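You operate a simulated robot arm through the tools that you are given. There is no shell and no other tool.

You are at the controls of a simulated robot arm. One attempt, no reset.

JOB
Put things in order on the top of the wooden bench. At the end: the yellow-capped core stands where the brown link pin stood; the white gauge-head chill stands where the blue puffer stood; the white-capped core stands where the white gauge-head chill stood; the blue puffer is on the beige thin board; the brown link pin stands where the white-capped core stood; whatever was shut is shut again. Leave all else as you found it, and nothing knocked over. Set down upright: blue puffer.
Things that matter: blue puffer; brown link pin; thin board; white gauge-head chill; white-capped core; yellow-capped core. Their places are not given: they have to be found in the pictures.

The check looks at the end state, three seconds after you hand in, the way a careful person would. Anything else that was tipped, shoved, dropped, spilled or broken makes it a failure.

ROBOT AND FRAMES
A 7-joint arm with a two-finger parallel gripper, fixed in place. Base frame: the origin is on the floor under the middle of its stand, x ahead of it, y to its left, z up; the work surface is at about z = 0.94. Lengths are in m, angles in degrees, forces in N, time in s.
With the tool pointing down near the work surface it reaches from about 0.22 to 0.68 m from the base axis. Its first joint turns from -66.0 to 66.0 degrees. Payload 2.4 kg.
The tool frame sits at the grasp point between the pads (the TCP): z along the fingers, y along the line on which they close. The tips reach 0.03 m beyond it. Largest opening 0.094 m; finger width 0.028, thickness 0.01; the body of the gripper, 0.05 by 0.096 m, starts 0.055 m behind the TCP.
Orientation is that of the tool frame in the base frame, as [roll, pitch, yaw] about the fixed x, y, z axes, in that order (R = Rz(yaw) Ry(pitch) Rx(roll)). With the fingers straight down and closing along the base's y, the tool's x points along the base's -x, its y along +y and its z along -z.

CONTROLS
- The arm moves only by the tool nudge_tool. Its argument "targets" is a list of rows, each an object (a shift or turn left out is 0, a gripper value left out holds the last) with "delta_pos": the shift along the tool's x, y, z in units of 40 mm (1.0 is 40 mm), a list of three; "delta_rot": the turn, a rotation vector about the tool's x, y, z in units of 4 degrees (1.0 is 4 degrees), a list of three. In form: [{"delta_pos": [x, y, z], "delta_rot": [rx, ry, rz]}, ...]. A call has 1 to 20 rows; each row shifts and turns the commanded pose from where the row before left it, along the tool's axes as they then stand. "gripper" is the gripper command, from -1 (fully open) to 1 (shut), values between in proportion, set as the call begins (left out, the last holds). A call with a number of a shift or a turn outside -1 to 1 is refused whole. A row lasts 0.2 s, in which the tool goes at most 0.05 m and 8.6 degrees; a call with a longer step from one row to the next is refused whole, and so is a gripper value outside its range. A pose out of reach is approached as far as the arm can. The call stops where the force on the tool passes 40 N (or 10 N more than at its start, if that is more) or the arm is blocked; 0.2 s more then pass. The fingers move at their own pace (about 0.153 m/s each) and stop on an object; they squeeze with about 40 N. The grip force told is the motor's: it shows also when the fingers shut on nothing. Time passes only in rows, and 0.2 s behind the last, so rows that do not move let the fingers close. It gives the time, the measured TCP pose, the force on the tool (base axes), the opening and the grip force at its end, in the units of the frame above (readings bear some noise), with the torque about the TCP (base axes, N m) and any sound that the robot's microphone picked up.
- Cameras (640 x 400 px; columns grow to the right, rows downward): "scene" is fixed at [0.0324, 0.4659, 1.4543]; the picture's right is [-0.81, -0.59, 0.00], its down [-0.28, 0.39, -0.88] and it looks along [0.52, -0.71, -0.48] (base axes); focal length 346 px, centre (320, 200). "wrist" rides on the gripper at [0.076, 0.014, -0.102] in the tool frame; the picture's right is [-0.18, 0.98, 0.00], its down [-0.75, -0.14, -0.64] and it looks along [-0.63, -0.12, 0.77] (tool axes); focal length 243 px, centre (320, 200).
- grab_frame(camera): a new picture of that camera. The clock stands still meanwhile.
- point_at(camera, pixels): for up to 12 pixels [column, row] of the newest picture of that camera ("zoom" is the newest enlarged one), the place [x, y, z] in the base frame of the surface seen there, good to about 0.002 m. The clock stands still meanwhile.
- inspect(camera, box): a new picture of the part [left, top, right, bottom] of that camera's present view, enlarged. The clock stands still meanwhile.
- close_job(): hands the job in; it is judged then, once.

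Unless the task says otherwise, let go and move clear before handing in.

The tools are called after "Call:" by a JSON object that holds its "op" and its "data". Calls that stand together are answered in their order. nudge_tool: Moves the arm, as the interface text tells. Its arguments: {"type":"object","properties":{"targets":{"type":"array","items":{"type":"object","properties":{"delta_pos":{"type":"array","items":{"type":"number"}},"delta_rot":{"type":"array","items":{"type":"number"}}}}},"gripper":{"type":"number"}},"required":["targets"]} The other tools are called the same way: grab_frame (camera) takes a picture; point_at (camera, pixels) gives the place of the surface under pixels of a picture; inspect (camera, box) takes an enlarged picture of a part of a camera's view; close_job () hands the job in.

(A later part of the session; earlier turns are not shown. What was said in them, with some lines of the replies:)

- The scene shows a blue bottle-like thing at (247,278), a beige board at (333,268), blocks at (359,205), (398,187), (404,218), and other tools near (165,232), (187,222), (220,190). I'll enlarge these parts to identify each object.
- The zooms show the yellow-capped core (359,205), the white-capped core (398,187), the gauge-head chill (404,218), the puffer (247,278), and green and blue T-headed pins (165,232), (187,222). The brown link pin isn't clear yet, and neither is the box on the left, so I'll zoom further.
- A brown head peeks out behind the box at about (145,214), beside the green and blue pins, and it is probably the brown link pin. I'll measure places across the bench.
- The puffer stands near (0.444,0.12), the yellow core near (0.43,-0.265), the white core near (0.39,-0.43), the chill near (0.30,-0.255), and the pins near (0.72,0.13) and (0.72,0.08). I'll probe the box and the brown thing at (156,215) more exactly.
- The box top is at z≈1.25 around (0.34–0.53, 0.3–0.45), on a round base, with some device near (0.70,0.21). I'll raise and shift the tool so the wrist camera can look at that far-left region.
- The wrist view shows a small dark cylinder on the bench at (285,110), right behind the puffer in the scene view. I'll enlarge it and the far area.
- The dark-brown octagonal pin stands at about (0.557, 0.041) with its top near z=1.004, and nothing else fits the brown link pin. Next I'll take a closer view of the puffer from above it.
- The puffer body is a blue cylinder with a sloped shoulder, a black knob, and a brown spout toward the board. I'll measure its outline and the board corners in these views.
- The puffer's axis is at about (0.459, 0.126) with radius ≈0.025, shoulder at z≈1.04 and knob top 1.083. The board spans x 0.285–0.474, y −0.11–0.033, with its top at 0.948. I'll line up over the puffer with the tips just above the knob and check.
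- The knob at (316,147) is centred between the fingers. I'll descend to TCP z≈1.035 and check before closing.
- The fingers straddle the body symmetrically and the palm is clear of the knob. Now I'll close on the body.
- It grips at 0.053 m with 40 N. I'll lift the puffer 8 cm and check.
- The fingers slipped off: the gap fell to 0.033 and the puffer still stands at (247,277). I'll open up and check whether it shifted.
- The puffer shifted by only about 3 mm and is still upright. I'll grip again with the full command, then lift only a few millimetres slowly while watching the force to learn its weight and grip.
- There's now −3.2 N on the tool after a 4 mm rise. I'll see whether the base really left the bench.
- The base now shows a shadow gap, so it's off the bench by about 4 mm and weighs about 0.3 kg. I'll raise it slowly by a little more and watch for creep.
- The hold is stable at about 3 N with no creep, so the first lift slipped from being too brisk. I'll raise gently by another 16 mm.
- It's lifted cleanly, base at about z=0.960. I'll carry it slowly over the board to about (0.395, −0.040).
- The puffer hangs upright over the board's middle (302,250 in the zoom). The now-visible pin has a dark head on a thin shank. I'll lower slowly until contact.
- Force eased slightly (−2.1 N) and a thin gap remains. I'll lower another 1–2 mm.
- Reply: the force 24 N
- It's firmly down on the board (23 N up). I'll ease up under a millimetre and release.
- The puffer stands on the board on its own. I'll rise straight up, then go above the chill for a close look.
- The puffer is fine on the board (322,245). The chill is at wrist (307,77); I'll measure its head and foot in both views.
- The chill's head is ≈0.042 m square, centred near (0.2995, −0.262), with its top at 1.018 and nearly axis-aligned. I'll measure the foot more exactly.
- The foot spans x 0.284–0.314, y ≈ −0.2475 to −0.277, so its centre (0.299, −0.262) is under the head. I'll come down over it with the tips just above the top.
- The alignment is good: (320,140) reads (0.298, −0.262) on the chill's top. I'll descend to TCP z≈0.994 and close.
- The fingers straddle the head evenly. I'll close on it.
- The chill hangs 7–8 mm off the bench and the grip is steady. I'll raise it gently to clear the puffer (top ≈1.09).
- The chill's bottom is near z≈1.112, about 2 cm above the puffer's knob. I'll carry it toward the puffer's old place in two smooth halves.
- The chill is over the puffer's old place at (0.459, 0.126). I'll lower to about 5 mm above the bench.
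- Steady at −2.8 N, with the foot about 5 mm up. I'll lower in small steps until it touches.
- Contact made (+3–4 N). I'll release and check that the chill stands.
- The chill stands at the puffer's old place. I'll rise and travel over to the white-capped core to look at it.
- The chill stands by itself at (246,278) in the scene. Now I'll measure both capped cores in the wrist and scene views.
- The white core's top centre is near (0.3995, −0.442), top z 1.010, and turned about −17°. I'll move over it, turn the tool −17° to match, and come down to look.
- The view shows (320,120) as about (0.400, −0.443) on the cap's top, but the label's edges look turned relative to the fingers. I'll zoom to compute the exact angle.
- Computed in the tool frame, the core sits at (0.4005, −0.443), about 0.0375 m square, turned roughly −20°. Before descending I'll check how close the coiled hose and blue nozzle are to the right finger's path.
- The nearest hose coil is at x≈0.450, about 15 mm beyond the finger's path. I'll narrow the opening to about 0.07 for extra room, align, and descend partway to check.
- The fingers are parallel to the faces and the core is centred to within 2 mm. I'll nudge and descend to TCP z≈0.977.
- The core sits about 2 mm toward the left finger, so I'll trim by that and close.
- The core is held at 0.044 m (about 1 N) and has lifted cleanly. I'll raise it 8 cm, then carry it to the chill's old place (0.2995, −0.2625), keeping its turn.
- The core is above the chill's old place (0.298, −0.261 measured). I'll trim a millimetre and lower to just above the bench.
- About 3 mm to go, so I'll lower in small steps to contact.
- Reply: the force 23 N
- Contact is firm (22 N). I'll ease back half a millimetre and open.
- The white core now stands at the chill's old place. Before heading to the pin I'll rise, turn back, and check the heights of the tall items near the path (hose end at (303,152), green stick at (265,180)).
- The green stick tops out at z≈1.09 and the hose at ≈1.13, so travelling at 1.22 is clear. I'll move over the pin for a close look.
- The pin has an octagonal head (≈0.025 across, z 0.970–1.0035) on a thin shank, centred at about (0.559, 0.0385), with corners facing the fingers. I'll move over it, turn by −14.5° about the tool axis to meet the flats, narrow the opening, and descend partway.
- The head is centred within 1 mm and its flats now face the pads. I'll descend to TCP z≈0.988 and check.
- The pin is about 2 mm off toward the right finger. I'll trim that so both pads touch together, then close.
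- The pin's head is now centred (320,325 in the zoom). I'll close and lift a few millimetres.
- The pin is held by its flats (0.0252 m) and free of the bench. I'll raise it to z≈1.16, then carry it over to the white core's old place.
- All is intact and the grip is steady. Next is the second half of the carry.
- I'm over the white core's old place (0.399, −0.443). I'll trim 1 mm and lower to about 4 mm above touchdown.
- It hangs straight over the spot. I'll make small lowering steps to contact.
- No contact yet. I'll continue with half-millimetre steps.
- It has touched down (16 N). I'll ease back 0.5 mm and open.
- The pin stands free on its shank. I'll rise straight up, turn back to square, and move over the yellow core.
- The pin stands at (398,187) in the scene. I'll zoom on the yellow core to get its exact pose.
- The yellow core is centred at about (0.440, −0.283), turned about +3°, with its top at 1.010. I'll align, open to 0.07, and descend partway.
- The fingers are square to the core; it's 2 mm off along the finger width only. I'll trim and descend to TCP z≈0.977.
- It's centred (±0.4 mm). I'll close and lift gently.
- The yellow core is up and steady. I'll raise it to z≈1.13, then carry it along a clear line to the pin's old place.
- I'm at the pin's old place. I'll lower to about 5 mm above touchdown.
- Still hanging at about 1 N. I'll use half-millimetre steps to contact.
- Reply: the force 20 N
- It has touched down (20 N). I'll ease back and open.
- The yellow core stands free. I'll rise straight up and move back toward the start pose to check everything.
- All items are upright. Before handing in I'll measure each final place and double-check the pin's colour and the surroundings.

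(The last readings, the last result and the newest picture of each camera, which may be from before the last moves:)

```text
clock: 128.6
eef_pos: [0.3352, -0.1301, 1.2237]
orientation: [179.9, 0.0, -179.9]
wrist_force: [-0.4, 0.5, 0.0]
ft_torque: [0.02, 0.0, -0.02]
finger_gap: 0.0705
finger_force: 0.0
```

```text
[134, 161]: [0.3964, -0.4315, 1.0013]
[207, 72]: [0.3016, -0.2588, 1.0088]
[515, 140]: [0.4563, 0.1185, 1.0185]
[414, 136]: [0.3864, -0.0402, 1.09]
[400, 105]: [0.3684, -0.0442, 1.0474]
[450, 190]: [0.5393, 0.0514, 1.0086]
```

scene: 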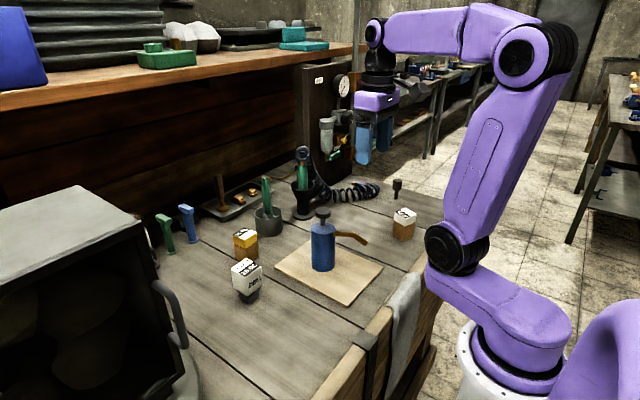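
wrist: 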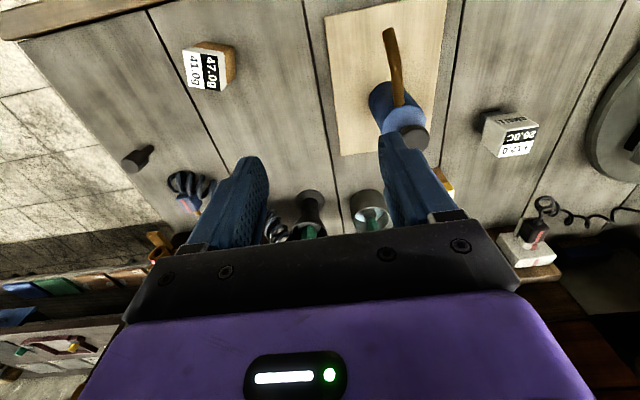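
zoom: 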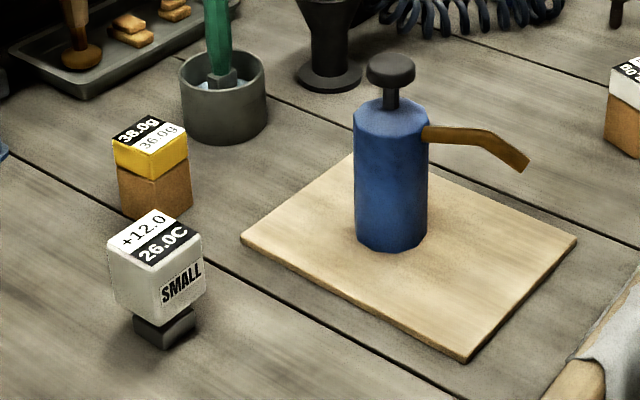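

The pin's shape and colour match a brown pin, and everything is upright. One last precise measurement of the tops' centres.

Call:
{"op": "inspect", "data": {"camera": "wrist", "box": [470, 95, 560, 170]}}

Call:
{"op": "point_at", "data": {"camera": "zoom", "pixels": [[330, 230], [250, 200], [400, 200], [250, 290], [400, 270]]}}

Call:
{"op": "point_at", "data": {"camera": "wrist", "pixels": [[130, 166], [127, 165], [133, 169], [129, 162], [143, 152]]}}

Call:
{"op": "point_at", "data": {"camera": "scene", "pixels": [[247, 267], [243, 272], [254, 268], [399, 180], [396, 180], [403, 216], [323, 211], [243, 234]]}}

```text
5.33 times, centred on (515, 132) of wrist
```

zoom: 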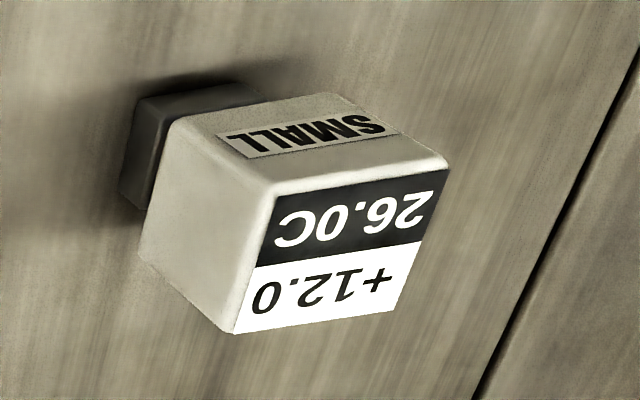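

```text
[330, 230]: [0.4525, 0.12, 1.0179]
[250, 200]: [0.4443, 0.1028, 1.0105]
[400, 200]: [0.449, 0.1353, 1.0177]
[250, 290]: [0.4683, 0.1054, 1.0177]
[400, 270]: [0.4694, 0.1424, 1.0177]
```

```text
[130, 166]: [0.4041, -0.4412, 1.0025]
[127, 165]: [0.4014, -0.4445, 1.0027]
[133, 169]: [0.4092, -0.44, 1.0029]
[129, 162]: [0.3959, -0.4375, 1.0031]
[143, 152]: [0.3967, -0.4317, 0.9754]
```

```text
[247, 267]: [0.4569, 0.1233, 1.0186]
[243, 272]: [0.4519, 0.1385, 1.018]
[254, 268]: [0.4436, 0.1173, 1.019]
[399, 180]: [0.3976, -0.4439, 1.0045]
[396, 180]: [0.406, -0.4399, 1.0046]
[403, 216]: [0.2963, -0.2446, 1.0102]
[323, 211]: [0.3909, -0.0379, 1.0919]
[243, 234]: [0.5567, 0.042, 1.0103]
```

The final places match: chill ≈(0.457, 0.125), pin ≈(0.402, −0.442), white core ≈(0.300, −0.263), yellow core ≈(0.557, 0.039), and the puffer upright on the board. I opened nothing, and the arm is clear, so I'm handing in.

Call:
{"op": "close_job", "data": {}}

```text
The job is handed in.
```

The job is handed in, and the last pictures showed all five items upright in their new places with the arm clear of the bench. I haven't seen the check's result.

| Item | Where it stands now | Position (x, y), m |
|---|---|---|
| Blue puffer | upright on the beige thin board | ≈ (0.394, −0.040) |
| White gauge-head chill | where the puffer stood | ≈ (0.457, 0.125) |
| White-capped core | where the chill stood | ≈ (0.300, −0.263) |
| Brown link pin | where the white-capped core stood | ≈ (0.402, −0.442) |
| Yellow-capped core | where the pin stood | ≈ (0.557, 0.039) |

- **Slip on the first lift:** the puffer slid out of the fingers once and shifted about 3 mm on the bench. It stayed upright, and the second, slower lift held.
- **Which item is the pin:** I took the dark-brown pin with the eight-sided head to be the brown link pin. It was the only brown piece within reach that fit the name.
- **Shut things:** I opened nothing, so there was nothing to shut again.
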